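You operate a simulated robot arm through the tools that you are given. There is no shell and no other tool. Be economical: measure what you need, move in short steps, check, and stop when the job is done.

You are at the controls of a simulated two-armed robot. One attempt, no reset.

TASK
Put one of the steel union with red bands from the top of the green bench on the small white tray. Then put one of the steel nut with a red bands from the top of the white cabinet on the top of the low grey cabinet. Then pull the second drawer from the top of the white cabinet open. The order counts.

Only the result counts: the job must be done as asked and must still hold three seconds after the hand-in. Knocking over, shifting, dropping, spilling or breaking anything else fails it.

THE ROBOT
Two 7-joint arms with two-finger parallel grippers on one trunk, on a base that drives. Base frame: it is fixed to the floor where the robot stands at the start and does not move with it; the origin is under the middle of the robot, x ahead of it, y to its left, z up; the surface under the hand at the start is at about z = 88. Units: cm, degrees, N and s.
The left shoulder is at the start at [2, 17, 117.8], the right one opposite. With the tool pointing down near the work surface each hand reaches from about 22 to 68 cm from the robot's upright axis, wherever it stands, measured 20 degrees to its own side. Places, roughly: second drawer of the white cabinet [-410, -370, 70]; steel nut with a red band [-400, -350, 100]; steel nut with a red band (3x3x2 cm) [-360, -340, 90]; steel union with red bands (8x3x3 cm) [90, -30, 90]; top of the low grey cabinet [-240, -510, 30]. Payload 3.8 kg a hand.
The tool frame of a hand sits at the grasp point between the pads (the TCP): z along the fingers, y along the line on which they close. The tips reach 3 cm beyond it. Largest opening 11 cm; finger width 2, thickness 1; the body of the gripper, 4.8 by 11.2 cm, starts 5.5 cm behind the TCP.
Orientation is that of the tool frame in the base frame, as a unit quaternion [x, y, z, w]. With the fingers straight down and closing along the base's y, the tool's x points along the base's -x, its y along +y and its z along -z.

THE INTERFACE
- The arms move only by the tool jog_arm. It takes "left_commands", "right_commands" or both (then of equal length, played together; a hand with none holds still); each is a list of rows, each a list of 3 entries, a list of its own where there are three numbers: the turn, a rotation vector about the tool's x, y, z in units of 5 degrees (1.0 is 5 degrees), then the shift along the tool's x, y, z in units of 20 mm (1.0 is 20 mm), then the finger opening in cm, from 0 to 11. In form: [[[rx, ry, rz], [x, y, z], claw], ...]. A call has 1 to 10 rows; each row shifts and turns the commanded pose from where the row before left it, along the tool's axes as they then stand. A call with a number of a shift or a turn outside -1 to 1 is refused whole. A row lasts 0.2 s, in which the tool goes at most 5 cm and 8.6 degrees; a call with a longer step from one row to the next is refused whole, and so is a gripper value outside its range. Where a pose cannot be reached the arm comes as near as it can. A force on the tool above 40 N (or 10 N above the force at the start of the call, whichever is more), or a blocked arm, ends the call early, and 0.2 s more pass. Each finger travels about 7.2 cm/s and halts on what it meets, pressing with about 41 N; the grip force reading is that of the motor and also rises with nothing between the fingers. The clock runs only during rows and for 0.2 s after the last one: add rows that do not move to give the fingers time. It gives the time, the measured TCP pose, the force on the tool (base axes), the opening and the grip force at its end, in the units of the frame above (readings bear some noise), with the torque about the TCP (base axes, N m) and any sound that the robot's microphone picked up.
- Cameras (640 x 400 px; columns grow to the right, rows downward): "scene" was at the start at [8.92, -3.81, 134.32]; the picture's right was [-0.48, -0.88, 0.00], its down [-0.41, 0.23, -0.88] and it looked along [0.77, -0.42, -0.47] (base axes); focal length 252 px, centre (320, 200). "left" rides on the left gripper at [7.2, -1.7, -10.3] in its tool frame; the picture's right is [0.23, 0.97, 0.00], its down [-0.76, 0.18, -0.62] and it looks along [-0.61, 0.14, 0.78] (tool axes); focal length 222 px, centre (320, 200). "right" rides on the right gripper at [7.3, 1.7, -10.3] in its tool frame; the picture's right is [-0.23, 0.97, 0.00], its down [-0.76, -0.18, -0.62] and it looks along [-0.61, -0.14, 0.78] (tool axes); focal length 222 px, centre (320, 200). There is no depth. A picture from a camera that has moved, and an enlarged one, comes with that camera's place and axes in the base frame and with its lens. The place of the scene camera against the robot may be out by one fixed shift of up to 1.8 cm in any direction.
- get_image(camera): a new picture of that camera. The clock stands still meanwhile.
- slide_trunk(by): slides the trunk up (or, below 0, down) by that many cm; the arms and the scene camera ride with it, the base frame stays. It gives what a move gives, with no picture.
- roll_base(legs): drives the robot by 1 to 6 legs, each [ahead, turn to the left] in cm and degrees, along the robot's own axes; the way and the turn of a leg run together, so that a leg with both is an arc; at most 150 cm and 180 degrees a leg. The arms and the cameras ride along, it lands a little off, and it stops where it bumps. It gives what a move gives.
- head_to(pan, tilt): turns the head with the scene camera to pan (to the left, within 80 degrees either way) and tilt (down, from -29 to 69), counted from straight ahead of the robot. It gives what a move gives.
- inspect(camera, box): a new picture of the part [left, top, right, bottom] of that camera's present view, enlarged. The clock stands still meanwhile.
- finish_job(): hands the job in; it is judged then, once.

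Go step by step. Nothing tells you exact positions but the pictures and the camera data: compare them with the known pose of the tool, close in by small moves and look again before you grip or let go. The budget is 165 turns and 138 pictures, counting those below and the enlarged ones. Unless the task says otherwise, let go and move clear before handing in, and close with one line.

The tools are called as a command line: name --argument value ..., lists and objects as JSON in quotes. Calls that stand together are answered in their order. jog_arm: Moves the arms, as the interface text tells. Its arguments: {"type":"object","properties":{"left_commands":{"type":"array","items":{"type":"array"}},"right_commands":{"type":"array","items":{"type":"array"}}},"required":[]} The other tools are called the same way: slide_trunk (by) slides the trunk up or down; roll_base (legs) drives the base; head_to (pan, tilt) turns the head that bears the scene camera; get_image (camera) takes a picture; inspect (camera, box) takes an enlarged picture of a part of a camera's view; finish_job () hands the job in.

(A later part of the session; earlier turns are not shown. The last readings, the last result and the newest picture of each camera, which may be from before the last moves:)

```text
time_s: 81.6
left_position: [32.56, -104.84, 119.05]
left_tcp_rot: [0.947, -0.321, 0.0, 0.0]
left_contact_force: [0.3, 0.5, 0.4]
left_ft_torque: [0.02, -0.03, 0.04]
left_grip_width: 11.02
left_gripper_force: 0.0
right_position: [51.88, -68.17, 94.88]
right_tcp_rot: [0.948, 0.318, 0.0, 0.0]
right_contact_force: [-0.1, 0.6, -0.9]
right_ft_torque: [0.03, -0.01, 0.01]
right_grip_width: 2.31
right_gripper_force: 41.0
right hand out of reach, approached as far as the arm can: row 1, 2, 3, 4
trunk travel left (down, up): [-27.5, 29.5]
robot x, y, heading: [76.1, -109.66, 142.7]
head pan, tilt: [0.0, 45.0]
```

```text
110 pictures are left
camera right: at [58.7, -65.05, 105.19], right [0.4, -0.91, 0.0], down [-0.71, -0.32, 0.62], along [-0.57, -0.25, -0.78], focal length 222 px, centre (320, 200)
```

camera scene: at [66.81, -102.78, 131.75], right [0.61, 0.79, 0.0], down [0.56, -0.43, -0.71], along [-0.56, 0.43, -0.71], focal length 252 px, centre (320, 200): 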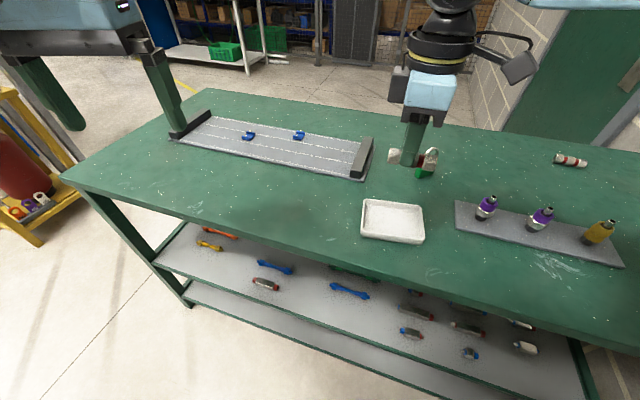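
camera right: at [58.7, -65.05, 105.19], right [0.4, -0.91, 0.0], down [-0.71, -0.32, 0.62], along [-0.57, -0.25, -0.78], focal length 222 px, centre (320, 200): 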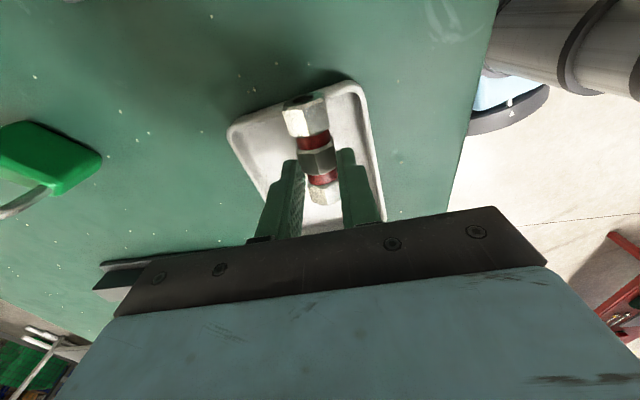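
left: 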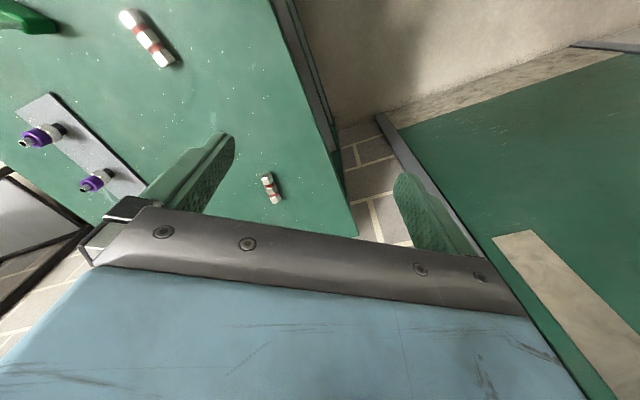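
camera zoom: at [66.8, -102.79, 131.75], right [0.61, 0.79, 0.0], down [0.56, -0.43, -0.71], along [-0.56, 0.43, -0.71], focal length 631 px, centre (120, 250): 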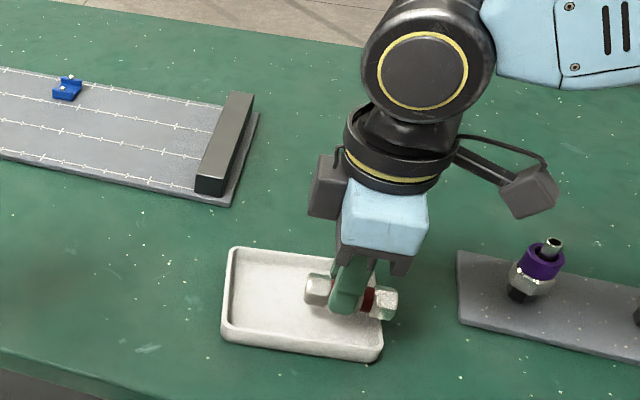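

The arm is at its joint limit, which pulls the hand towards the tray's right end. I'll raise it, turn the base a little more to the left, and approach again.

jog_arm --right_commands '[[[0, 0, 0], [0, 0, -1], 0], [[0, 0, 0], [0, 0, -1], 0], [[0, 0, 0], [0, 0, -1], 0], [[0, 0, 0], [0, 0, -1], 0], [[0, 0, 0], [0, 0, -1], 0], [[0, 0, 0], [0, 0, -1], 0], [[0, 0, 0], [0, 0, 0], 0]]'

roll_base --legs '[[0, 14]]'

jog_arm --right_commands '[[[0, 0, 1], [0, 0, 0], 0], [[0, 0, 1], [0, 0, 0], 0], [[0, 0, 0.5], [0, 0, 0], 0], [[0, 0, 0], [0, 0, 0], 0]]'

```text
time_s: 83.2
left_position: [32.51, -104.88, 118.98]
left_tcp_rot: [0.947, -0.321, 0.001, 0.0]
left_contact_force: [0.1, -0.2, 0.1]
left_ft_torque: [-0.03, 0.03, -0.02]
left_grip_width: 11.01
left_gripper_force: 0.1
right_position: [51.81, -68.11, 106.97]
right_tcp_rot: [0.949, 0.317, 0.0, 0.0]
right_contact_force: [0.5, 0.4, -1.0]
right_ft_torque: [-0.02, -0.03, -0.03]
right_grip_width: 2.3
right_gripper_force: 41.6
trunk travel left (down, up): [-27.5, 29.5]
robot x, y, heading: [76.05, -109.52, 142.5]
head pan, tilt: [0.0, 45.0]
```

```text
time_s: 84.5
left_position: [32.68, -115.4, 119.0]
left_tcp_rot: [0.979, -0.204, -0.001, 0.001]
left_contact_force: [0.2, -0.2, 0.2]
left_ft_torque: [0.02, 0.01, -0.01]
left_grip_width: 11.02
left_gripper_force: 0.2
right_position: [42.52, -75.07, 106.9]
right_tcp_rot: [0.903, 0.43, 0.0, 0.001]
right_contact_force: [-0.1, -0.4, -0.3]
right_ft_torque: [0.02, 0.03, -0.01]
right_grip_width: 2.3
right_gripper_force: 41.0
trunk travel left (down, up): [-27.5, 29.5]
robot x, y, heading: [76.02, -109.73, 156.6]
head pan, tilt: [0.0, 45.0]
```

```text
time_s: 85.5
left_position: [32.64, -115.3, 118.98]
left_tcp_rot: [0.979, -0.204, 0.0, 0.0]
left_contact_force: [0.0, 0.1, -0.1]
left_ft_torque: [0.0, 0.0, 0.0]
left_grip_width: 11.03
left_gripper_force: 0.1
right_position: [42.57, -75.12, 106.92]
right_tcp_rot: [0.945, 0.328, 0.0, 0.0]
right_contact_force: [0.4, 0.3, -1.0]
right_ft_torque: [0.01, 0.02, 0.01]
right_grip_width: 2.3
right_gripper_force: 41.2
trunk travel left (down, up): [-27.5, 29.5]
robot x, y, heading: [76.57, -109.32, 156.7]
head pan, tilt: [0.0, 45.0]
```

jog_arm --right_commands '[[[0, 0, 0], [0.91, -0.07, 0], 0], [[0, 0, 0], [0.91, -0.07, 0], 0], [[0, 0, 0], [0.91, -0.07, 0], 0], [[0, 0, 0], [0.91, -0.07, 0], 0], [[0, 0, 0], [0.91, -0.07, 0.5], 0], [[0, 0, 0], [0, 0, 1], 0], [[0, 0, 0], [0, 0, 1], 0], [[0, 0, 0], [0, 0, 1], 0], [[0, 0, 0], [0, 0, 1], 0], [[0, 0, 0], [0, 0, 1], 0]]'

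get_image --camera "right"

inspect --camera "scene" --box '[360, 120, 560, 280]'

```text
time_s: 87.7
left_position: [32.66, -115.18, 118.97]
left_tcp_rot: [0.979, -0.203, 0.0, 0.0]
left_contact_force: [0.3, 0.1, 0.1]
left_ft_torque: [0.0, 0.02, 0.02]
left_grip_width: 11.0
left_gripper_force: 0.1
right_position: [49.26, -69.08, 95.89]
right_tcp_rot: [0.944, 0.329, 0.001, 0.0]
right_contact_force: [-0.3, 0.4, 0.4]
right_ft_torque: [-0.02, 0.0, -0.01]
right_grip_width: 2.32
right_gripper_force: 41.5
trunk travel left (down, up): [-27.5, 29.5]
robot x, y, heading: [76.12, -109.83, 156.3]
head pan, tilt: [0.0, 45.0]
```

```text
109 pictures are left
camera right: at [56.0, -65.85, 106.2], right [0.43, -0.9, 0.0], down [-0.71, -0.33, 0.62], along [-0.56, -0.27, -0.78], focal length 222 px, centre (320, 200)
```

right: 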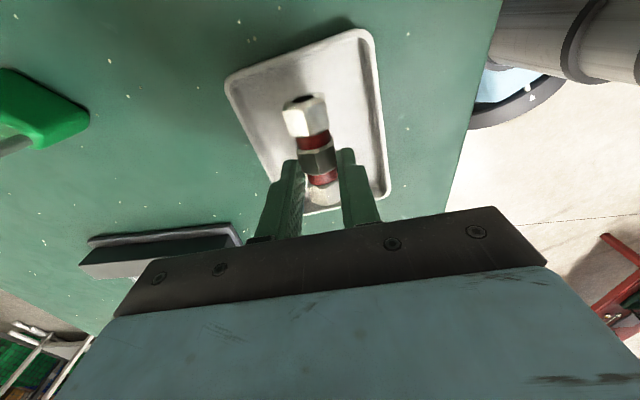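

```text
2.50 times, centred on (460, 200) of scene
camera zoom: at [65.53, -104.9, 131.74], right [0.4, 0.92, 0.0], down [0.65, -0.28, -0.71], along [-0.65, 0.28, -0.71], focal length 631 px, centre (-30, 200)
```

zoom: 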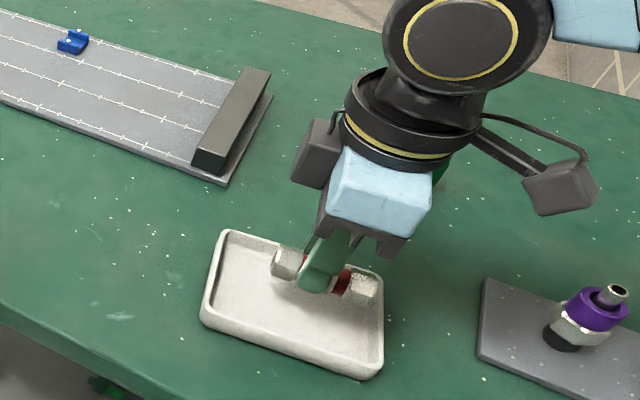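

The union is centred over the tray. I'll lower it gently to the floor.

jog_arm --right_commands '[[[0, 0, 0], [0, 0, 0.6], 0], [[0, 0, 0], [0, 0, 0.5], 0], [[0, 0, 0], [0, 0, 0.3], 0], [[0, 0, 0], [0, 0, 0.2], 0], [[0, 0, 0], [0, 0, 0], 0]]'

inspect --camera "scene" --box '[360, 120, 560, 280]'

```text
time_s: 88.9
left_position: [32.68, -115.4, 119.1]
left_tcp_rot: [0.979, -0.204, 0.0, 0.0]
left_contact_force: [0.2, 0.4, -0.5]
left_ft_torque: [-0.04, -0.01, -0.04]
left_grip_width: 11.02
left_gripper_force: 0.1
right_position: [49.27, -69.06, 92.79]
right_tcp_rot: [0.944, 0.329, 0.0, -0.001]
right_contact_force: [1.6, 1.0, 10.8]
right_ft_torque: [0.2, -0.22, 0.03]
right_grip_width: 2.32
right_gripper_force: 40.9
trunk travel left (down, up): [-27.5, 29.5]
robot x, y, heading: [75.94, -109.53, 156.2]
head pan, tilt: [0.0, 45.0]
```

```text
2.50 times, centred on (460, 200) of scene
camera zoom: at [65.61, -104.96, 131.77], right [0.4, 0.92, 0.0], down [0.65, -0.28, -0.71], along [-0.65, 0.28, -0.71], focal length 631 px, centre (-30, 200)
```

zoom: 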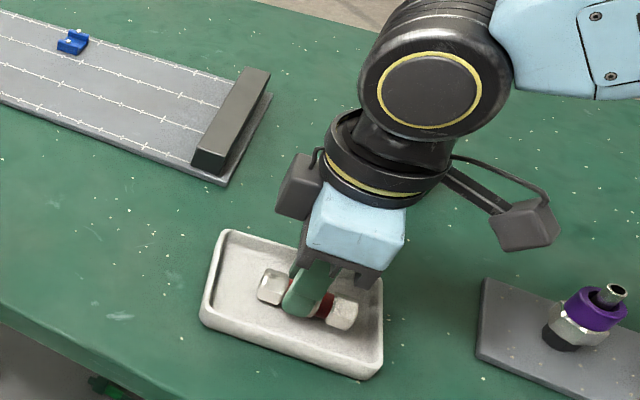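

The union touches the tray floor with 11 N of upward force. I'll open a little and lift clear.

jog_arm --right_commands '[[[0, 0, 0], [0, 0, 0], 3.2], [[0, 0, 0], [0, 0, 0], 4], [[0, 0, 0], [0, 0, 0], 4], [[0, 0, 0], [0, 0, -0.5], 4], [[0, 0, 0], [0, 0, -1], 4], [[0, 0, 0], [0, 0, -1], 4], [[0, 0, 0], [0, 0, -1], 4], [[0, 0, 0], [0, 0, -1], 4], [[0, 0, 0], [0, 0, -1], 4], [[0, 0, 0], [0, 0, -1], 4]]'

jog_arm --right_commands '[[[0, 0, 0], [0, 0, -1], 4], [[0, 0, 0], [0, 0, -1], 4], [[0, 0, 0], [0, 0, -1], 4], [[0, 0, 0], [0, 0, -1], 4], [[0, 0, 0], [0, 0, -1], 4]]'

get_image --camera "scene"

```text
time_s: 91.1
left_position: [32.68, -115.39, 118.97]
left_tcp_rot: [0.979, -0.204, -0.001, 0.0]
left_contact_force: [0.3, 0.3, -0.2]
left_ft_torque: [0.0, -0.03, 0.0]
left_grip_width: 10.98
left_gripper_force: 0.0
right_position: [49.31, -69.09, 105.79]
right_tcp_rot: [0.944, 0.329, 0.0, 0.0]
right_contact_force: [0.0, -0.6, 0.4]
right_ft_torque: [0.02, -0.04, 0.01]
right_grip_width: 4.0
right_gripper_force: 0.0
trunk travel left (down, up): [-27.5, 29.5]
robot x, y, heading: [76.25, -109.58, 156.4]
head pan, tilt: [0.0, 45.0]
```

```text
time_s: 92.3
left_position: [32.62, -115.36, 118.99]
left_tcp_rot: [0.979, -0.203, 0.0, 0.0]
left_contact_force: [0.3, -0.3, -0.8]
left_ft_torque: [0.01, -0.02, 0.01]
left_grip_width: 10.99
left_gripper_force: 0.0
right_position: [49.29, -68.9, 115.64]
right_tcp_rot: [0.944, 0.329, 0.0, 0.0]
right_contact_force: [-0.5, -1.0, -0.3]
right_ft_torque: [-0.01, 0.02, 0.01]
right_grip_width: 3.98
right_gripper_force: 0.1
trunk travel left (down, up): [-27.5, 29.5]
robot x, y, heading: [75.95, -109.57, 156.4]
head pan, tilt: [0.0, 45.0]
```

```text
106 pictures are left
camera scene: at [65.57, -104.94, 131.75], right [0.4, 0.92, 0.0], down [0.65, -0.28, -0.71], along [-0.65, 0.28, -0.71], focal length 252 px, centre (320, 200)
```

scene: 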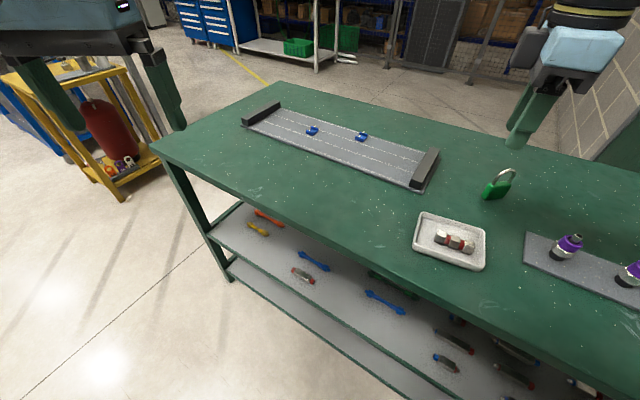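

The union lies in the tray, so the first part is done. Next I'll lift the hands away, back off, and turn towards the white cabinet to survey the way.

jog_arm --right_commands '[[[0, 0, 1], [0, 0, 0], 6], [[0, 0, 1], [0, 0, 0], 6], [[0, 0, 1], [0, 0, 0], 6], [[0, 0, 1], [0, 0, 0], 6], [[0, 0, 1], [0, 0, 0], 6], [[0, 0, 1], [0, 0, 0], 6], [[0, 0, 1], [0, 0, 0], 6], [[0, 0, 1], [0, 0, 0], 6], [[0, 0, 1], [0, 0, 0], 6], [[0, 0, 1], [0, 0, 0], 6]]'

roll_base --legs '[[-20, 0], [0, 50]]'

head_to --pan 0 --tilt 15

get_image --camera "scene"

```text
time_s: 94.5
left_position: [32.64, -115.38, 119.02]
left_tcp_rot: [0.979, -0.204, 0.001, 0.0]
left_contact_force: [0.9, -0.4, 0.2]
left_ft_torque: [0.0, 0.01, -0.01]
left_grip_width: 11.01
left_gripper_force: 0.1
right_position: [49.28, -68.99, 115.55]
right_tcp_rot: [0.995, -0.102, 0.0, 0.0]
right_contact_force: [-0.8, -0.7, -0.1]
right_ft_torque: [0.03, 0.01, -0.01]
right_grip_width: 6.0
right_gripper_force: 0.1
trunk travel left (down, up): [-27.5, 29.5]
robot x, y, heading: [76.15, -109.65, 156.1]
head pan, tilt: [0.0, 45.0]
```

```text
time_s: 98.3
left_position: [70.86, -154.6, 119.02]
left_tcp_rot: [0.973, 0.231, 0.0, -0.001]
left_contact_force: [0.0, -0.2, -0.1]
left_ft_torque: [-0.01, -0.04, 0.0]
left_grip_width: 11.0
left_gripper_force: 0.1
right_position: [45.97, -112.22, 115.64]
right_tcp_rot: [0.944, 0.329, 0.0, 0.001]
right_contact_force: [0.5, -0.2, -0.2]
right_ft_torque: [-0.01, -0.01, 0.01]
right_grip_width: 6.03
right_gripper_force: 0.1
trunk travel left (down, up): [-27.5, 29.5]
robot x, y, heading: [93.91, -117.41, -153.2]
head pan, tilt: [0.0, 45.0]
```

```text
time_s: 99.3
left_position: [70.95, -154.57, 118.96]
left_tcp_rot: [0.973, 0.23, 0.0, 0.0]
left_contact_force: [0.5, 0.3, 0.5]
left_ft_torque: [0.04, -0.03, -0.03]
left_grip_width: 11.02
left_gripper_force: 0.1
right_position: [45.82, -112.03, 115.65]
right_tcp_rot: [0.944, 0.33, 0.0, 0.0]
right_contact_force: [-0.3, 0.2, -0.4]
right_ft_torque: [0.02, 0.01, 0.0]
right_grip_width: 6.02
right_gripper_force: 0.2
trunk travel left (down, up): [-27.5, 29.5]
robot x, y, heading: [94.58, -117.59, -153.4]
head pan, tilt: [0.0, 15.0]
```

```text
105 pictures are left
camera scene: at [82.91, -122.08, 136.42], right [-0.45, 0.89, 0.0], down [0.23, 0.12, -0.97], along [-0.86, -0.43, -0.26], focal length 252 px, centre (320, 200)
```

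scene: 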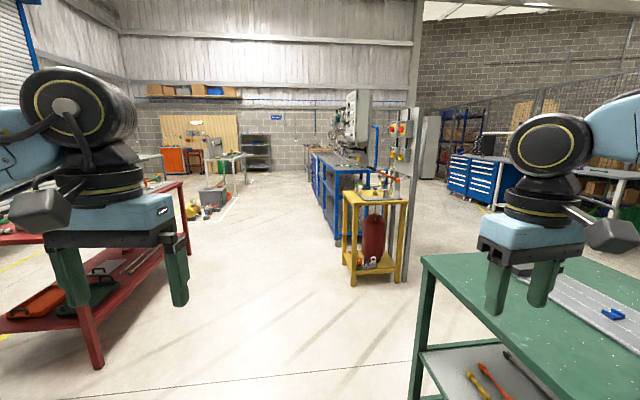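

I can see the yellow rack and a blue workbench in the middle. The low grey cabinet should be near column 213 and the white cabinet near column 320. I'll enlarge that part.

inspect --camera "scene" --box '[140, 80, 440, 280]'

inspect --camera "scene" --box '[280, 110, 420, 200]'

```text
2.00 times, centred on (290, 180) of scene
camera zoom: at [82.91, -122.08, 136.42], right [-0.45, 0.89, 0.0], down [0.23, 0.12, -0.97], along [-0.86, -0.43, -0.26], focal length 504 px, centre (380, 240)
```

zoom: 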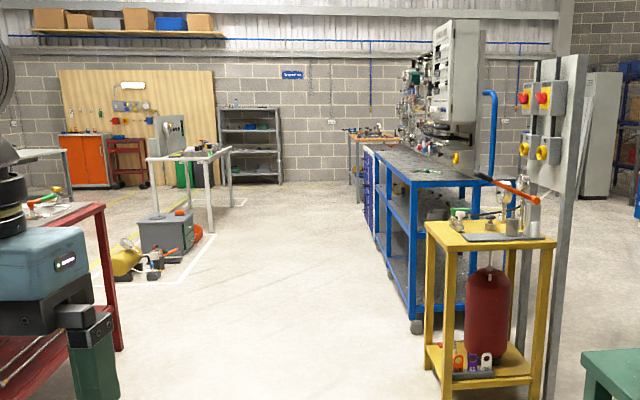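

```text
4.44 times, centred on (350, 155) of scene
camera zoom: at [82.91, -122.08, 136.42], right [-0.45, 0.89, 0.0], down [0.23, 0.12, -0.97], along [-0.86, -0.43, -0.26], focal length 1121 px, centre (187, 400)
```

zoom: 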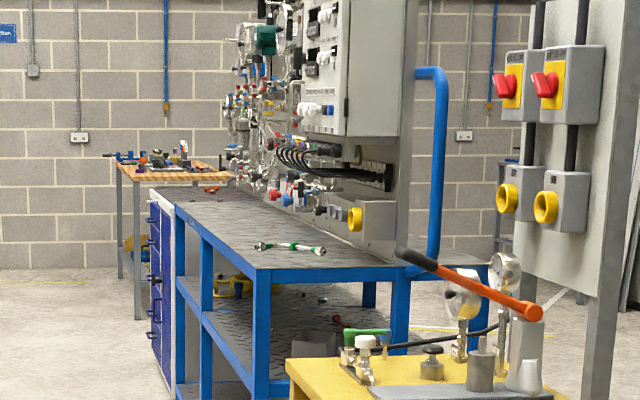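

The white-bodied cabinet with blue drawers stands at the far end of the blue bench, with its drawers facing the aisle. The aisle is clear, so I'll drive along it.

roll_base --legs '[[0, 8.3], [150, 0], [150, 0], [110, 0]]'

head_to --pan 35 --tilt 20

get_image --camera "scene"

head_to --pan -25 --tilt 20

get_image --camera "scene"

```text
time_s: 119.6
left_position: [-266.89, -382.06, 119.05]
left_tcp_rot: [0.959, 0.283, 0.0, 0.0]
left_contact_force: [-0.2, 0.0, -0.6]
left_ft_torque: [0.01, 0.04, 0.01]
left_grip_width: 11.02
left_gripper_force: 0.1
right_position: [-296.46, -342.77, 115.59]
right_tcp_rot: [0.924, 0.381, 0.0, 0.0]
right_contact_force: [-0.5, 0.1, 1.1]
right_ft_torque: [0.02, 0.0, 0.0]
right_grip_width: 5.99
right_gripper_force: 0.1
trunk travel left (down, up): [-27.5, 29.5]
robot x, y, heading: [-247.91, -342.73, -147.0]
head pan, tilt: [0.0, 15.0]
```

```text
time_s: 120.6
left_position: [-266.92, -382.1, 119.11]
left_tcp_rot: [0.959, 0.283, 0.0, 0.001]
left_contact_force: [-0.6, 0.8, -0.5]
left_ft_torque: [0.02, -0.04, -0.02]
left_grip_width: 11.0
left_gripper_force: 0.1
right_position: [-296.36, -342.63, 115.62]
right_tcp_rot: [0.925, 0.38, 0.0, 0.001]
right_contact_force: [-0.1, 0.6, -0.5]
right_ft_torque: [-0.01, 0.02, -0.02]
right_grip_width: 6.05
right_gripper_force: 0.1
trunk travel left (down, up): [-27.5, 29.5]
robot x, y, heading: [-247.51, -342.81, -147.4]
head pan, tilt: [35.0, 20.0]
```

```text
102 pictures are left
camera scene: at [-254.18, -352.0, 135.61], right [-0.93, 0.38, 0.0], down [0.13, 0.32, -0.94], along [-0.36, -0.87, -0.34], focal length 252 px, centre (320, 200)
```

scene: 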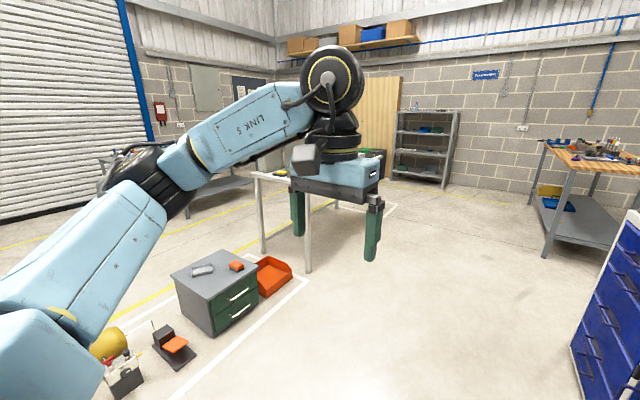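

```text
time_s: 121.9
left_position: [-266.84, -382.22, 119.08]
left_tcp_rot: [0.959, 0.283, 0.0, 0.001]
left_contact_force: [-0.4, 0.3, -0.5]
left_ft_torque: [-0.01, 0.0, 0.0]
left_grip_width: 10.99
left_gripper_force: 0.1
right_position: [-296.37, -342.71, 115.72]
right_tcp_rot: [0.925, 0.381, 0.001, 0.0]
right_contact_force: [-0.6, 0.3, -0.1]
right_ft_torque: [0.0, 0.05, 0.01]
right_grip_width: 6.0
right_gripper_force: 0.1
trunk travel left (down, up): [-27.5, 29.5]
robot x, y, heading: [-247.35, -342.65, -147.4]
head pan, tilt: [-25.0, 20.0]
```

```text
101 pictures are left
camera scene: at [-259.88, -344.65, 135.61], right [-0.14, 0.99, 0.0], down [0.34, 0.05, -0.94], along [-0.93, -0.13, -0.34], focal length 252 px, centre (320, 200)
```

scene: 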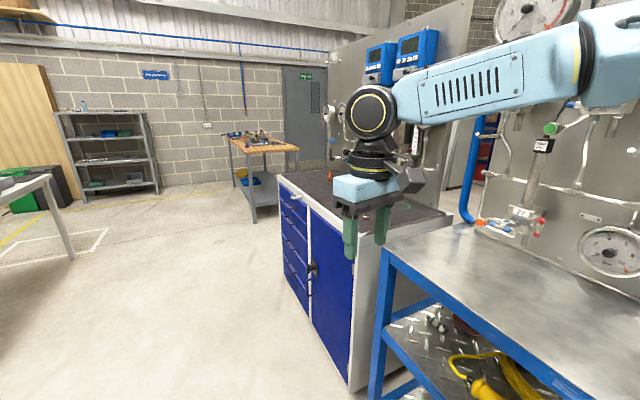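

The white cabinet has blue drawers on the left and a door on the right, and the low grey cabinet stands across the aisle. I'll zoom in on both tops to find the nuts.

inspect --camera "scene" --box '[260, 140, 460, 265]'

roll_base --legs '[[70, 0], [0, -70]]'

head_to --pan 0 --tilt 25

get_image --camera "scene"

```text
3.20 times, centred on (360, 202) of scene
camera zoom: at [-259.88, -344.65, 135.61], right [-0.14, 0.99, 0.0], down [0.34, 0.05, -0.94], along [-0.93, -0.13, -0.34], focal length 807 px, centre (192, 192)
```

zoom: 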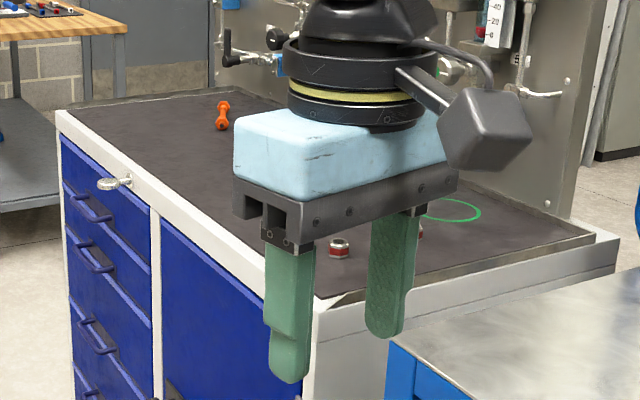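

```text
time_s: 128.8
left_position: [-349.91, -375.51, 119.11]
left_tcp_rot: [0.946, -0.325, 0.0, 0.0]
left_contact_force: [-0.9, -0.1, 0.2]
left_ft_torque: [0.01, -0.01, -0.01]
left_grip_width: 10.98
left_gripper_force: 0.0
right_position: [-322.39, -334.59, 115.74]
right_tcp_rot: [0.974, -0.226, 0.0, 0.0]
right_contact_force: [-0.1, -0.2, 0.5]
right_ft_torque: [-0.04, -0.01, 0.0]
right_grip_width: 6.02
right_gripper_force: 0.1
trunk travel left (down, up): [-27.5, 29.5]
robot x, y, heading: [-306.53, -380.36, 141.7]
head pan, tilt: [-25.0, 20.0]
```

```text
time_s: 129.7
left_position: [-349.96, -375.47, 119.01]
left_tcp_rot: [0.946, -0.324, 0.001, 0.0]
left_contact_force: [-0.3, 0.3, 0.2]
left_ft_torque: [0.03, 0.01, 0.02]
left_grip_width: 11.0
left_gripper_force: 0.1
right_position: [-322.38, -334.61, 115.65]
right_tcp_rot: [0.974, -0.225, 0.0, 0.0]
right_contact_force: [0.3, 0.2, 0.1]
right_ft_torque: [0.0, 0.02, -0.04]
right_grip_width: 6.0
right_gripper_force: 0.1
trunk travel left (down, up): [-27.5, 29.5]
robot x, y, heading: [-306.97, -380.2, 142.1]
head pan, tilt: [0.0, 25.0]
```

```text
99 pictures are left
camera scene: at [-316.59, -373.07, 134.81], right [0.62, 0.79, 0.0], down [0.33, -0.26, -0.91], along [-0.71, 0.56, -0.42], focal length 252 px, centre (320, 200)
```

scene: 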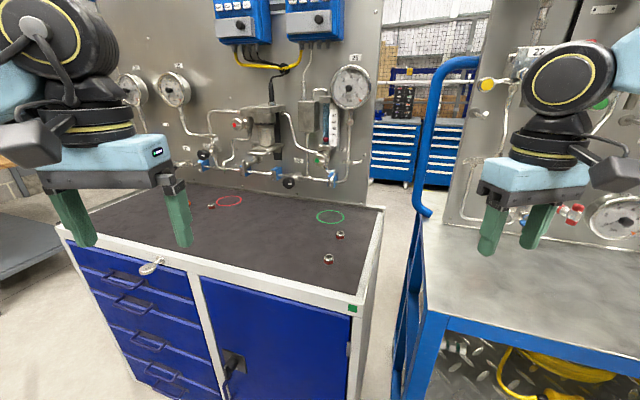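

The cabinet top shows small nuts near the right, red and green rings, and a key in the drawer side. I'll zoom in.

inspect --camera "scene" --box '[180, 180, 390, 310]'

inspect --camera "scene" --box '[50, 220, 260, 400]'

```text
3.05 times, centred on (285, 245) of scene
camera zoom: at [-316.59, -373.07, 134.81], right [0.62, 0.79, 0.0], down [0.33, -0.26, -0.91], along [-0.71, 0.56, -0.42], focal length 769 px, centre (427, 63)
```

zoom: 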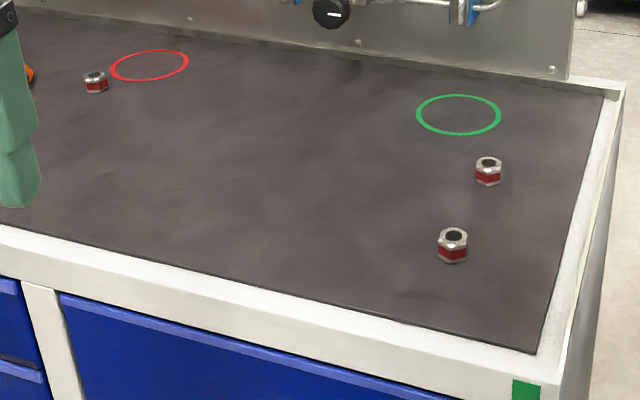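

```text
2.22 times, centred on (155, 310) of scene
camera zoom: at [-316.59, -373.07, 134.81], right [0.62, 0.79, 0.0], down [0.33, -0.26, -0.91], along [-0.71, 0.56, -0.42], focal length 560 px, centre (687, -44)
```

zoom: 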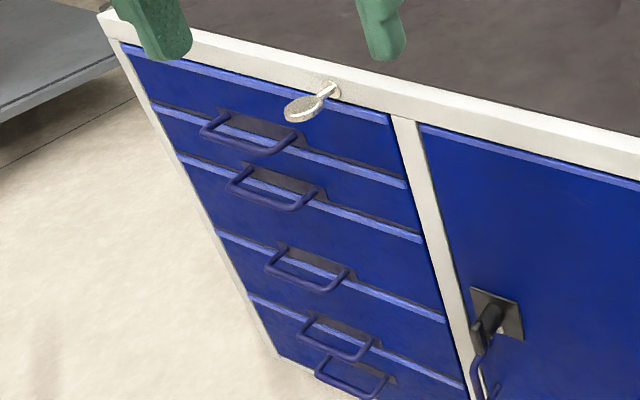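

The nuts are at about (-360, -337), (-367, -325) and (-415, -352), with the surface near z = 89. I'll move closer, with the nearest nut on the right hand's side.

roll_base --legs '[[18, 0], [0, 8]]'

head_to --pan -10 --tilt 45

get_image --camera "scene"

get_image --camera "right"

```text
time_s: 131.8
left_position: [-364.51, -370.37, 119.05]
left_tcp_rot: [0.966, -0.257, 0.0, 0.0]
left_contact_force: [-0.6, 0.0, -0.9]
left_ft_torque: [-0.01, 0.0, 0.01]
left_grip_width: 11.01
left_gripper_force: 0.1
right_position: [-342.99, -326.25, 115.65]
right_tcp_rot: [0.988, -0.156, 0.0, 0.0]
right_contact_force: [-0.2, 0.1, -0.9]
right_ft_torque: [0.02, -0.02, 0.0]
right_grip_width: 6.02
right_gripper_force: 0.1
trunk travel left (down, up): [-27.5, 29.5]
robot x, y, heading: [-321.08, -369.51, 150.2]
head pan, tilt: [0.0, 25.0]
```

```text
time_s: 132.6
left_position: [-364.6, -370.43, 119.1]
left_tcp_rot: [0.966, -0.257, 0.0, -0.001]
left_contact_force: [0.1, 0.9, -0.7]
left_ft_torque: [-0.01, 0.01, -0.03]
left_grip_width: 11.0
left_gripper_force: 0.1
right_position: [-343.04, -326.09, 115.65]
right_tcp_rot: [0.988, -0.156, -0.001, 0.0]
right_contact_force: [0.0, 0.9, -0.5]
right_ft_torque: [0.01, -0.02, -0.01]
right_grip_width: 6.01
right_gripper_force: 0.0
trunk travel left (down, up): [-27.5, 29.5]
robot x, y, heading: [-320.66, -369.37, 150.1]
head pan, tilt: [-10.0, 45.0]
```

```text
96 pictures are left
camera scene: at [-330.04, -362.64, 131.75], right [0.64, 0.77, 0.0], down [0.54, -0.45, -0.71], along [-0.54, 0.45, -0.71], focal length 252 px, centre (320, 200)
```

scene: 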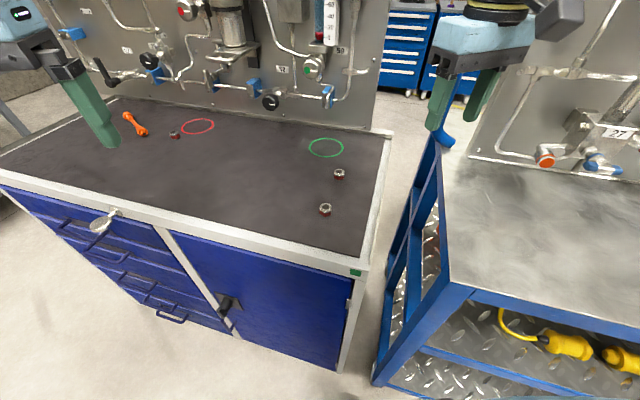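

```text
95 pictures are left
camera right: at [-336.61, -329.99, 125.99], right [-0.52, -0.86, 0.0], down [-0.67, 0.4, 0.62], along [-0.53, 0.32, -0.78], focal length 222 px, centre (320, 200)
```

right: 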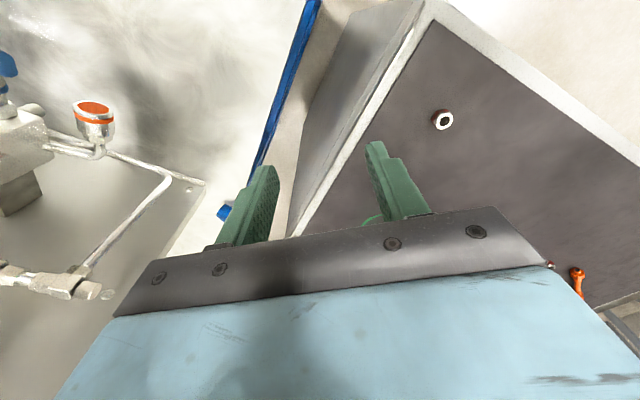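

The wrist and scene cameras agree if the nut is at about (-355, -339.7) with the surface near z = 92. I'll bring the right hand over it and look again.

jog_arm --right_commands '[[[0, 0, 0], [-0.4, 0.917, 0], 6], [[0, 0, 0], [-0.4, 0.917, 0], 6], [[0, 0, 0], [-0.4, 0.917, 0], 6], [[0, 0, 0], [-0.4, 0.917, 0], 6], [[0, 0, 0], [-0.4, 0.917, 0], 6], [[0, 0, 0], [-0.4, 0.917, 0], 6], [[0, 0, 0], [-0.4, 0.917, 0], 6], [[0, 0, 0], [-0.4, 0.917, 0], 6], [[0, 0, 0], [-0.4, 0.917, 0], 6], [[0, 0, 0], [0, 0, 0], 6]]'

get_image --camera "right"

```text
time_s: 134.8
left_position: [-364.63, -370.49, 119.05]
left_tcp_rot: [0.967, -0.257, 0.0, 0.0]
left_contact_force: [-0.1, 0.0, 0.2]
left_ft_torque: [0.01, 0.03, -0.01]
left_grip_width: 10.99
left_gripper_force: 0.0
right_position: [-351.58, -335.72, 115.61]
right_tcp_rot: [0.988, -0.155, -0.001, 0.001]
right_contact_force: [0.5, 0.4, -0.3]
right_ft_torque: [-0.03, -0.01, -0.01]
right_grip_width: 5.95
right_gripper_force: 0.1
right hand out of reach, approached as far as the arm can: row 7, 8, 9
trunk travel left (down, up): [-27.5, 29.5]
robot x, y, heading: [-320.88, -369.63, 150.0]
head pan, tilt: [-10.0, 45.0]
```

```text
94 pictures are left
camera right: at [-345.09, -339.63, 125.91], right [-0.52, -0.86, 0.0], down [-0.67, 0.4, 0.62], along [-0.54, 0.32, -0.78], focal length 222 px, centre (320, 200)
```

right: 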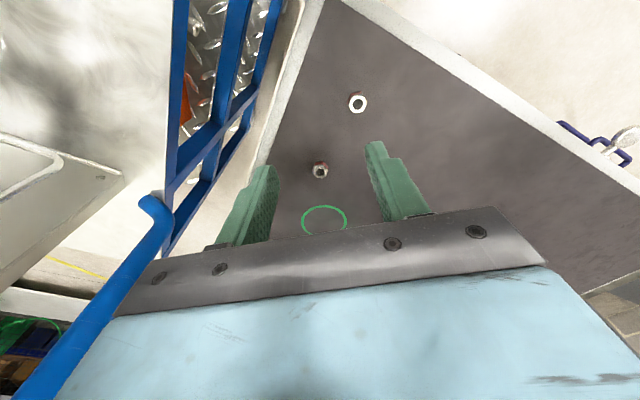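

Triangulating gives the nut at (-355.1, -339.6, 93.9). The right arm can't come further inward here, so I'll turn the base left by 20° and move over the nut.

roll_base --legs '[[0, 20]]'

get_image --camera "right"

```text
time_s: 136.3
left_position: [-361.61, -385.4, 118.93]
left_tcp_rot: [0.996, -0.086, 0.0, 0.0]
left_contact_force: [0.3, -0.2, -0.7]
left_ft_torque: [0.02, -0.01, -0.03]
left_grip_width: 11.0
left_gripper_force: 0.1
right_position: [-361.09, -348.25, 115.59]
right_tcp_rot: [1.0, 0.018, -0.001, 0.001]
right_contact_force: [0.3, -0.3, 0.6]
right_ft_torque: [0.02, 0.0, 0.04]
right_grip_width: 5.99
right_gripper_force: 0.1
trunk travel left (down, up): [-27.5, 29.5]
robot x, y, heading: [-320.91, -369.49, 170.1]
head pan, tilt: [-10.0, 45.0]
```

```text
93 pictures are left
camera right: at [-353.81, -349.76, 125.92], right [-0.19, -0.98, 0.0], down [-0.77, 0.15, 0.62], along [-0.61, 0.12, -0.78], focal length 222 px, centre (320, 200)
```

right: 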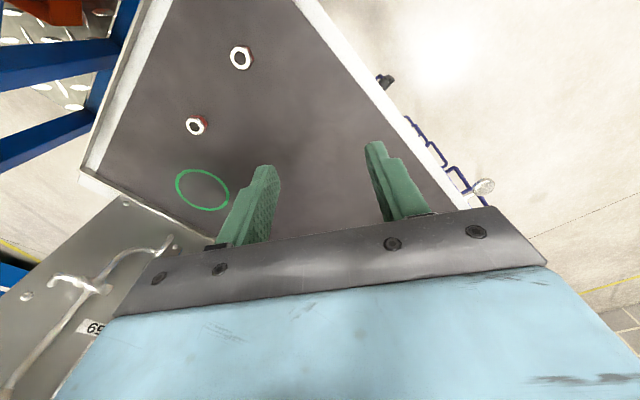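

jog_arm --right_commands '[[[0, 0, 0], [0.63, -0.84, 0], 6], [[0, 0, 0], [0.63, -0.84, 0], 6], [[0, 0, 0], [0.63, -0.84, 0], 6], [[0, 0, 0], [0.63, -0.84, 0.5], 6], [[0, 0, 0], [0.63, -0.84, 1], 6], [[0, 0, 0], [0, 0, 1], 6], [[0, 0, 0], [0, 0, 1], 6], [[0, 0, 0], [0, 0, 1], 6], [[0, 0, 0], [0, 0, 1], 6], [[0, 0, 0], [0, 0, 0], 6]]'

get_image --camera "right"

inspect --camera "right" --box '[220, 80, 420, 230]'

```text
time_s: 138.5
left_position: [-361.62, -385.43, 119.06]
left_tcp_rot: [0.996, -0.087, 0.0, 0.0]
left_contact_force: [0.9, -0.5, 0.2]
left_ft_torque: [0.0, 0.0, 0.0]
left_grip_width: 11.0
left_gripper_force: 0.1
right_position: [-355.21, -339.71, 104.41]
right_tcp_rot: [1.0, 0.017, -0.002, 0.0]
right_contact_force: [-0.4, 0.1, 0.2]
right_ft_torque: [0.01, 0.01, 0.04]
right_grip_width: 6.01
right_gripper_force: 0.0
trunk travel left (down, up): [-27.5, 29.5]
robot x, y, heading: [-320.62, -369.31, 170.1]
head pan, tilt: [-10.0, 45.0]
```

```text
92 pictures are left
camera right: at [-347.83, -341.09, 114.84], right [-0.19, -0.98, 0.0], down [-0.77, 0.15, 0.62], along [-0.61, 0.12, -0.78], focal length 222 px, centre (320, 200)
```

right: 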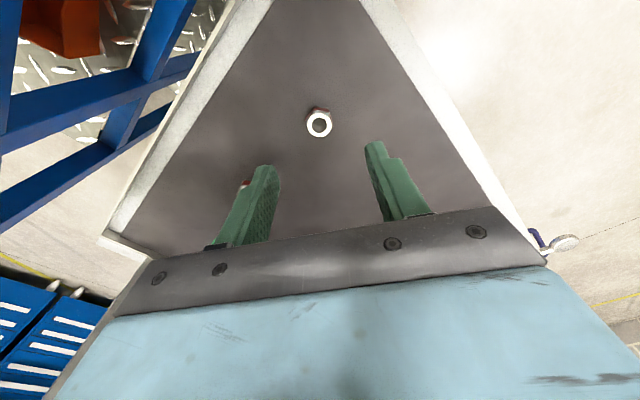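

```text
2.67 times, centred on (320, 155) of right
camera zoom: at [-347.83, -341.09, 114.84], right [-0.19, -0.98, 0.0], down [-0.77, 0.15, 0.62], along [-0.61, 0.12, -0.78], focal length 592 px, centre (320, 320)
```

zoom: 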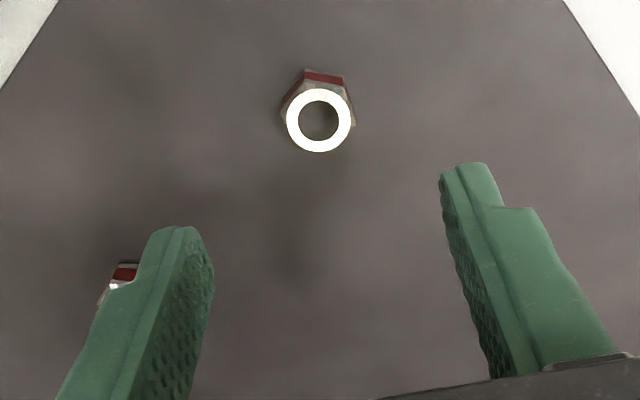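

jog_arm --right_commands '[[[0, 0, 0], [0, 0, 1], 6], [[0, 0, 0], [0, 0, 1], 6], [[0, 0, 0], [0, 0, 0], 6]]'

inspect --camera "right" --box '[260, 100, 380, 190]'

inspect --camera "scene" --box '[330, 120, 530, 250]'

```text
time_s: 139.3
left_position: [-361.7, -385.32, 119.11]
left_tcp_rot: [0.996, -0.086, 0.0, 0.0]
left_contact_force: [0.2, 0.0, 0.4]
left_ft_torque: [0.03, 0.0, 0.02]
left_grip_width: 11.0
left_gripper_force: 0.1
right_position: [-355.15, -339.64, 100.47]
right_tcp_rot: [1.0, 0.017, -0.001, 0.001]
right_contact_force: [-0.2, -0.6, -1.5]
right_ft_torque: [0.02, 0.0, 0.02]
right_grip_width: 6.02
right_gripper_force: 0.2
trunk travel left (down, up): [-27.5, 29.5]
robot x, y, heading: [-320.93, -369.61, 170.0]
head pan, tilt: [-10.0, 45.0]
```

```text
4.44 times, centred on (320, 145) of right
camera zoom: at [-347.78, -341.09, 110.81], right [-0.19, -0.98, 0.0], down [-0.77, 0.15, 0.62], along [-0.61, 0.12, -0.78], focal length 987 px, centre (320, 444)
```

zoom: 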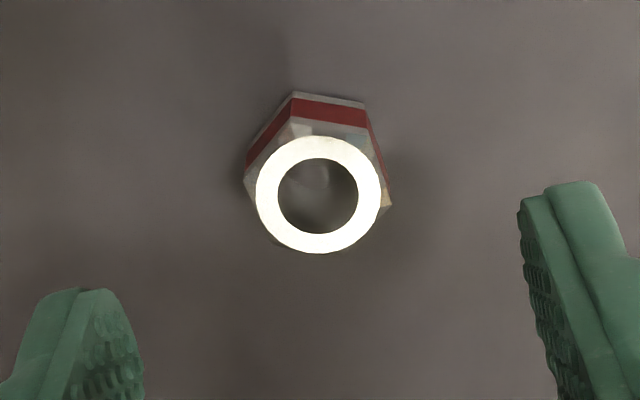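

```text
3.08 times, centred on (430, 185) of scene
camera zoom: at [-331.68, -365.76, 131.75], right [0.34, 0.94, 0.0], down [0.66, -0.24, -0.71], along [-0.66, 0.24, -0.71], focal length 776 px, centre (-18, 246)
```

zoom: 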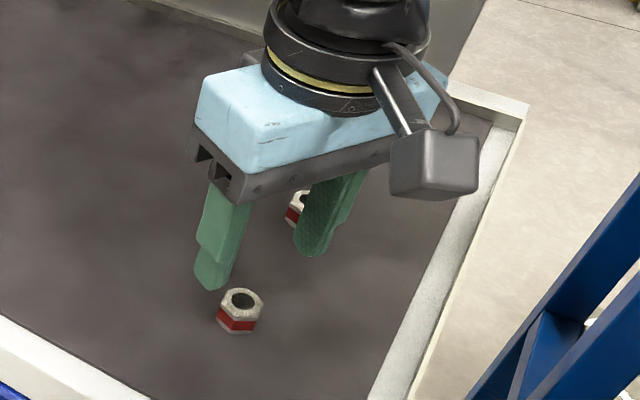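

The closing line is within about 5° of the nut's flats, and the nut is centred. I'll go down carefully, watching the force.

jog_arm --right_commands '[[[0, 0, -0.6], [0, 0, 0.8], 6], [[0, 0, 0], [0, 0, 0.6], 6], [[0, 0, 0], [0, 0, 0.4], 6], [[0, 0, 0], [0, 0, 0.2], 6], [[0, 0, 0], [0, 0, 0], 6]]'

get_image --camera "right"

inspect --camera "scene" --box '[350, 150, 470, 250]'

```text
time_s: 140.5
left_position: [-361.72, -385.29, 119.02]
left_tcp_rot: [0.996, -0.086, -0.001, 0.0]
left_contact_force: [-0.3, 0.6, 0.0]
left_ft_torque: [0.01, 0.06, 0.0]
left_grip_width: 11.01
left_gripper_force: 0.1
right_position: [-355.18, -339.69, 96.6]
right_tcp_rot: [0.999, 0.043, -0.001, 0.0]
right_contact_force: [-0.7, 0.9, -0.7]
right_ft_torque: [-0.01, 0.01, -0.01]
right_grip_width: 5.99
right_gripper_force: 0.1
trunk travel left (down, up): [-27.5, 29.5]
robot x, y, heading: [-320.75, -369.43, 170.1]
head pan, tilt: [-10.0, 45.0]
```

```text
88 pictures are left
camera right: at [-347.77, -340.77, 106.86], right [-0.14, -0.99, 0.0], down [-0.77, 0.11, 0.62], along [-0.62, 0.09, -0.78], focal length 222 px, centre (320, 200)
```

right: 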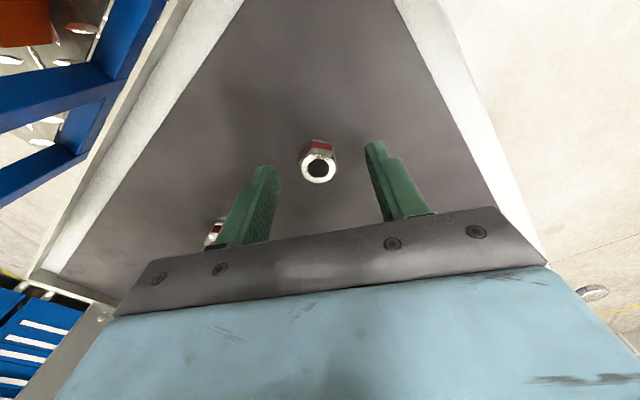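

```text
4.00 times, centred on (410, 200) of scene
camera zoom: at [-331.69, -365.75, 131.75], right [0.34, 0.94, 0.0], down [0.66, -0.24, -0.71], along [-0.66, 0.24, -0.71], focal length 1009 px, centre (-40, 200)
```

zoom: 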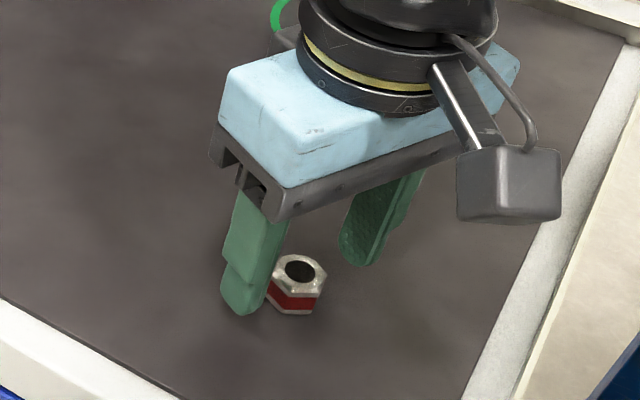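

The nut sits between the tips. I'll go slightly lower, close and lift.

jog_arm --right_commands '[[[0, 0, 0], [0, 0, 0.2], 6], [[0, 0, 0], [0, 0, 0], 3], [[0, 0, 0], [0, 0, 0], 1.5], [[0, 0, 0], [0, 0, 0], 0], [[0, 0, 0], [0, 0, 0], 0], [[0, 0, 0], [0, 0, 0], 0], [[0, 0, 0], [0, 0, -0.5], 0], [[0, 0, 0], [0, 0, -1], 0], [[0, 0, 0], [0, 0, -1], 0], [[0, 0, 0], [0, 0, 0], 0]]'

inspect --camera "right" --box '[220, 80, 420, 230]'

```text
time_s: 142.7
left_position: [-361.66, -385.22, 118.95]
left_tcp_rot: [0.996, -0.086, 0.0, 0.001]
left_contact_force: [-0.4, 0.7, -0.2]
left_ft_torque: [0.0, 0.01, 0.0]
left_grip_width: 11.0
left_gripper_force: 0.0
right_position: [-355.19, -339.74, 101.28]
right_tcp_rot: [0.999, 0.044, -0.001, 0.001]
right_contact_force: [-1.3, 0.5, -0.4]
right_ft_torque: [0.01, 0.05, -0.02]
right_grip_width: 2.27
right_gripper_force: 40.9
trunk travel left (down, up): [-27.5, 29.5]
robot x, y, heading: [-320.94, -369.56, 169.9]
head pan, tilt: [-10.0, 45.0]
```

```text
2.67 times, centred on (320, 155) of right
camera zoom: at [-347.78, -340.75, 111.53], right [-0.14, -0.99, 0.0], down [-0.77, 0.11, 0.62], along [-0.62, 0.09, -0.78], focal length 592 px, centre (320, 320)
```

zoom: 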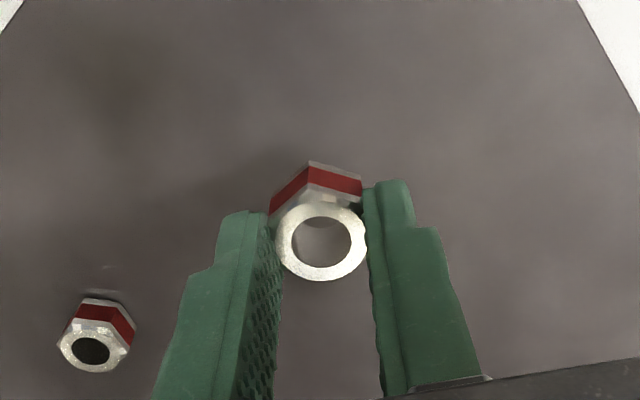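

The nut is held. I'll raise it, back away from the cabinet, and turn round towards the low grey cabinet.

jog_arm --right_commands '[[[0, 0, 0], [0, 0, -1], 0], [[0, 0, 0], [0, 0, -1], 0], [[0, 0, 0], [0, 0, -1], 0], [[0, 0, 0], [0, 0, -1], 0], [[0, 0, 0], [0, 0, -1], 0], [[0, 0, 0], [0, 0, -1], 0], [[0, 0, 0], [0, 0, 0], 0]]'

roll_base --legs '[[-30, 0], [0, 127], [50, 0]]'

head_to --pan 0 --tilt 40

get_image --camera "scene"

```text
time_s: 144.3
left_position: [-361.6, -385.25, 119.11]
left_tcp_rot: [0.996, -0.086, 0.0, 0.0]
left_contact_force: [-0.6, 0.0, 0.7]
left_ft_torque: [0.0, 0.0, -0.02]
left_grip_width: 11.0
left_gripper_force: 0.1
right_position: [-355.19, -339.64, 113.26]
right_tcp_rot: [0.999, 0.044, -0.001, 0.001]
right_contact_force: [-1.0, -0.5, -1.1]
right_ft_torque: [-0.01, 0.02, -0.02]
right_grip_width: 2.26
right_gripper_force: 40.6
trunk travel left (down, up): [-27.5, 29.5]
robot x, y, heading: [-320.76, -369.14, 170.1]
head pan, tilt: [-10.0, 45.0]
```

```text
time_s: 154.2
left_position: [-230.44, -441.24, 118.96]
left_tcp_rot: [0.514, 0.858, 0.0, 0.0]
left_contact_force: [-1.0, -0.4, 0.7]
left_ft_torque: [0.02, 0.03, -0.02]
left_grip_width: 11.01
left_gripper_force: 0.2
right_position: [-270.28, -464.39, 113.17]
right_tcp_rot: [0.399, 0.917, 0.001, 0.001]
right_contact_force: [0.5, -1.1, -0.1]
right_ft_torque: [0.01, 0.05, -0.03]
right_grip_width: 2.27
right_gripper_force: 40.7
trunk travel left (down, up): [-27.5, 29.5]
robot x, y, heading: [-268.02, -418.74, -62.1]
head pan, tilt: [-10.0, 45.0]
```

```text
time_s: 154.9
left_position: [-230.44, -441.25, 119.09]
left_tcp_rot: [0.514, 0.858, 0.0, 0.0]
left_contact_force: [-0.5, 1.0, 0.7]
left_ft_torque: [0.04, 0.01, -0.02]
left_grip_width: 11.01
left_gripper_force: 0.0
right_position: [-270.31, -464.05, 113.13]
right_tcp_rot: [0.399, 0.917, 0.0, 0.001]
right_contact_force: [1.0, 0.7, -0.3]
right_ft_torque: [0.02, -0.03, 0.02]
right_grip_width: 2.26
right_gripper_force: 41.0
trunk travel left (down, up): [-27.5, 29.5]
robot x, y, heading: [-267.8, -418.6, -61.9]
head pan, tilt: [0.0, 40.0]
```

```text
85 pictures are left
camera scene: at [-264.19, -427.46, 132.47], right [-0.88, -0.47, 0.0], down [-0.3, 0.57, -0.77], along [0.36, -0.68, -0.64], focal length 252 px, centre (320, 200)
```

scene: 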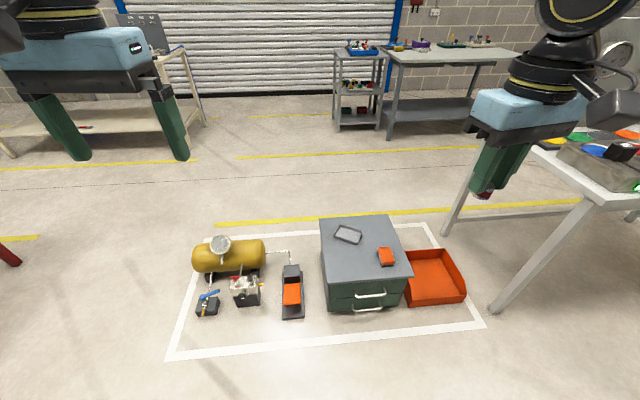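

The front left part of the grey cabinet's top, around (-239.5, -502), is free and stays clear of the orange piece and the bracket. I'll drive a bit closer, straighten up and look again.

roll_base --legs '[[32, 0], [0, 7]]'

head_to --pan -10 --tilt 60

get_image --camera "scene"

```text
time_s: 157.6
left_position: [-212.99, -464.82, 119.06]
left_tcp_rot: [0.463, 0.887, 0.0, -0.001]
left_contact_force: [-1.0, -0.3, 0.9]
left_ft_torque: [0.02, 0.0, -0.01]
left_grip_width: 11.01
left_gripper_force: 0.0
right_position: [-249.91, -492.42, 113.31]
right_tcp_rot: [0.344, 0.939, 0.0, 0.001]
right_contact_force: [0.8, 0.4, -0.2]
right_ft_torque: [-0.01, 0.01, 0.01]
right_grip_width: 2.27
right_gripper_force: 41.1
trunk travel left (down, up): [-27.5, 29.5]
robot x, y, heading: [-252.85, -447.04, -55.1]
head pan, tilt: [0.0, 40.0]
```

```text
time_s: 158.5
left_position: [-212.9, -464.77, 119.04]
left_tcp_rot: [0.462, 0.887, 0.0, 0.0]
left_contact_force: [0.3, 0.0, 0.2]
left_ft_torque: [0.0, 0.0, 0.01]
left_grip_width: 11.01
left_gripper_force: 0.3
right_position: [-249.88, -492.47, 113.26]
right_tcp_rot: [0.344, 0.939, 0.001, 0.001]
right_contact_force: [-0.2, -0.3, 0.1]
right_ft_torque: [0.0, 0.02, 0.0]
right_grip_width: 2.27
right_gripper_force: 41.1
trunk travel left (down, up): [-27.5, 29.5]
robot x, y, heading: [-253.16, -446.75, -55.3]
head pan, tilt: [-10.0, 60.0]
```

```text
84 pictures are left
camera scene: at [-250.17, -454.18, 129.8], right [-0.91, -0.42, 0.0], down [-0.36, 0.79, -0.5], along [0.21, -0.45, -0.87], focal length 252 px, centre (320, 200)
```

scene: 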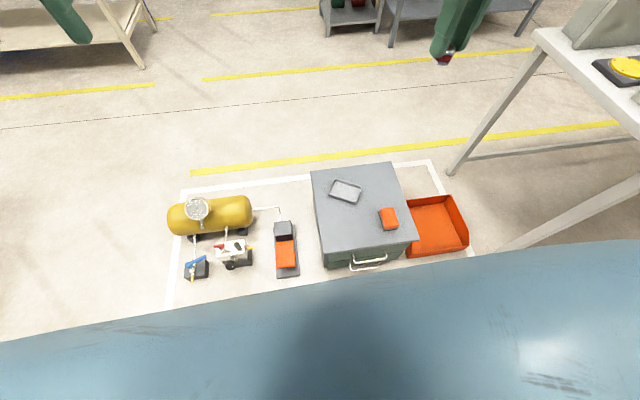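

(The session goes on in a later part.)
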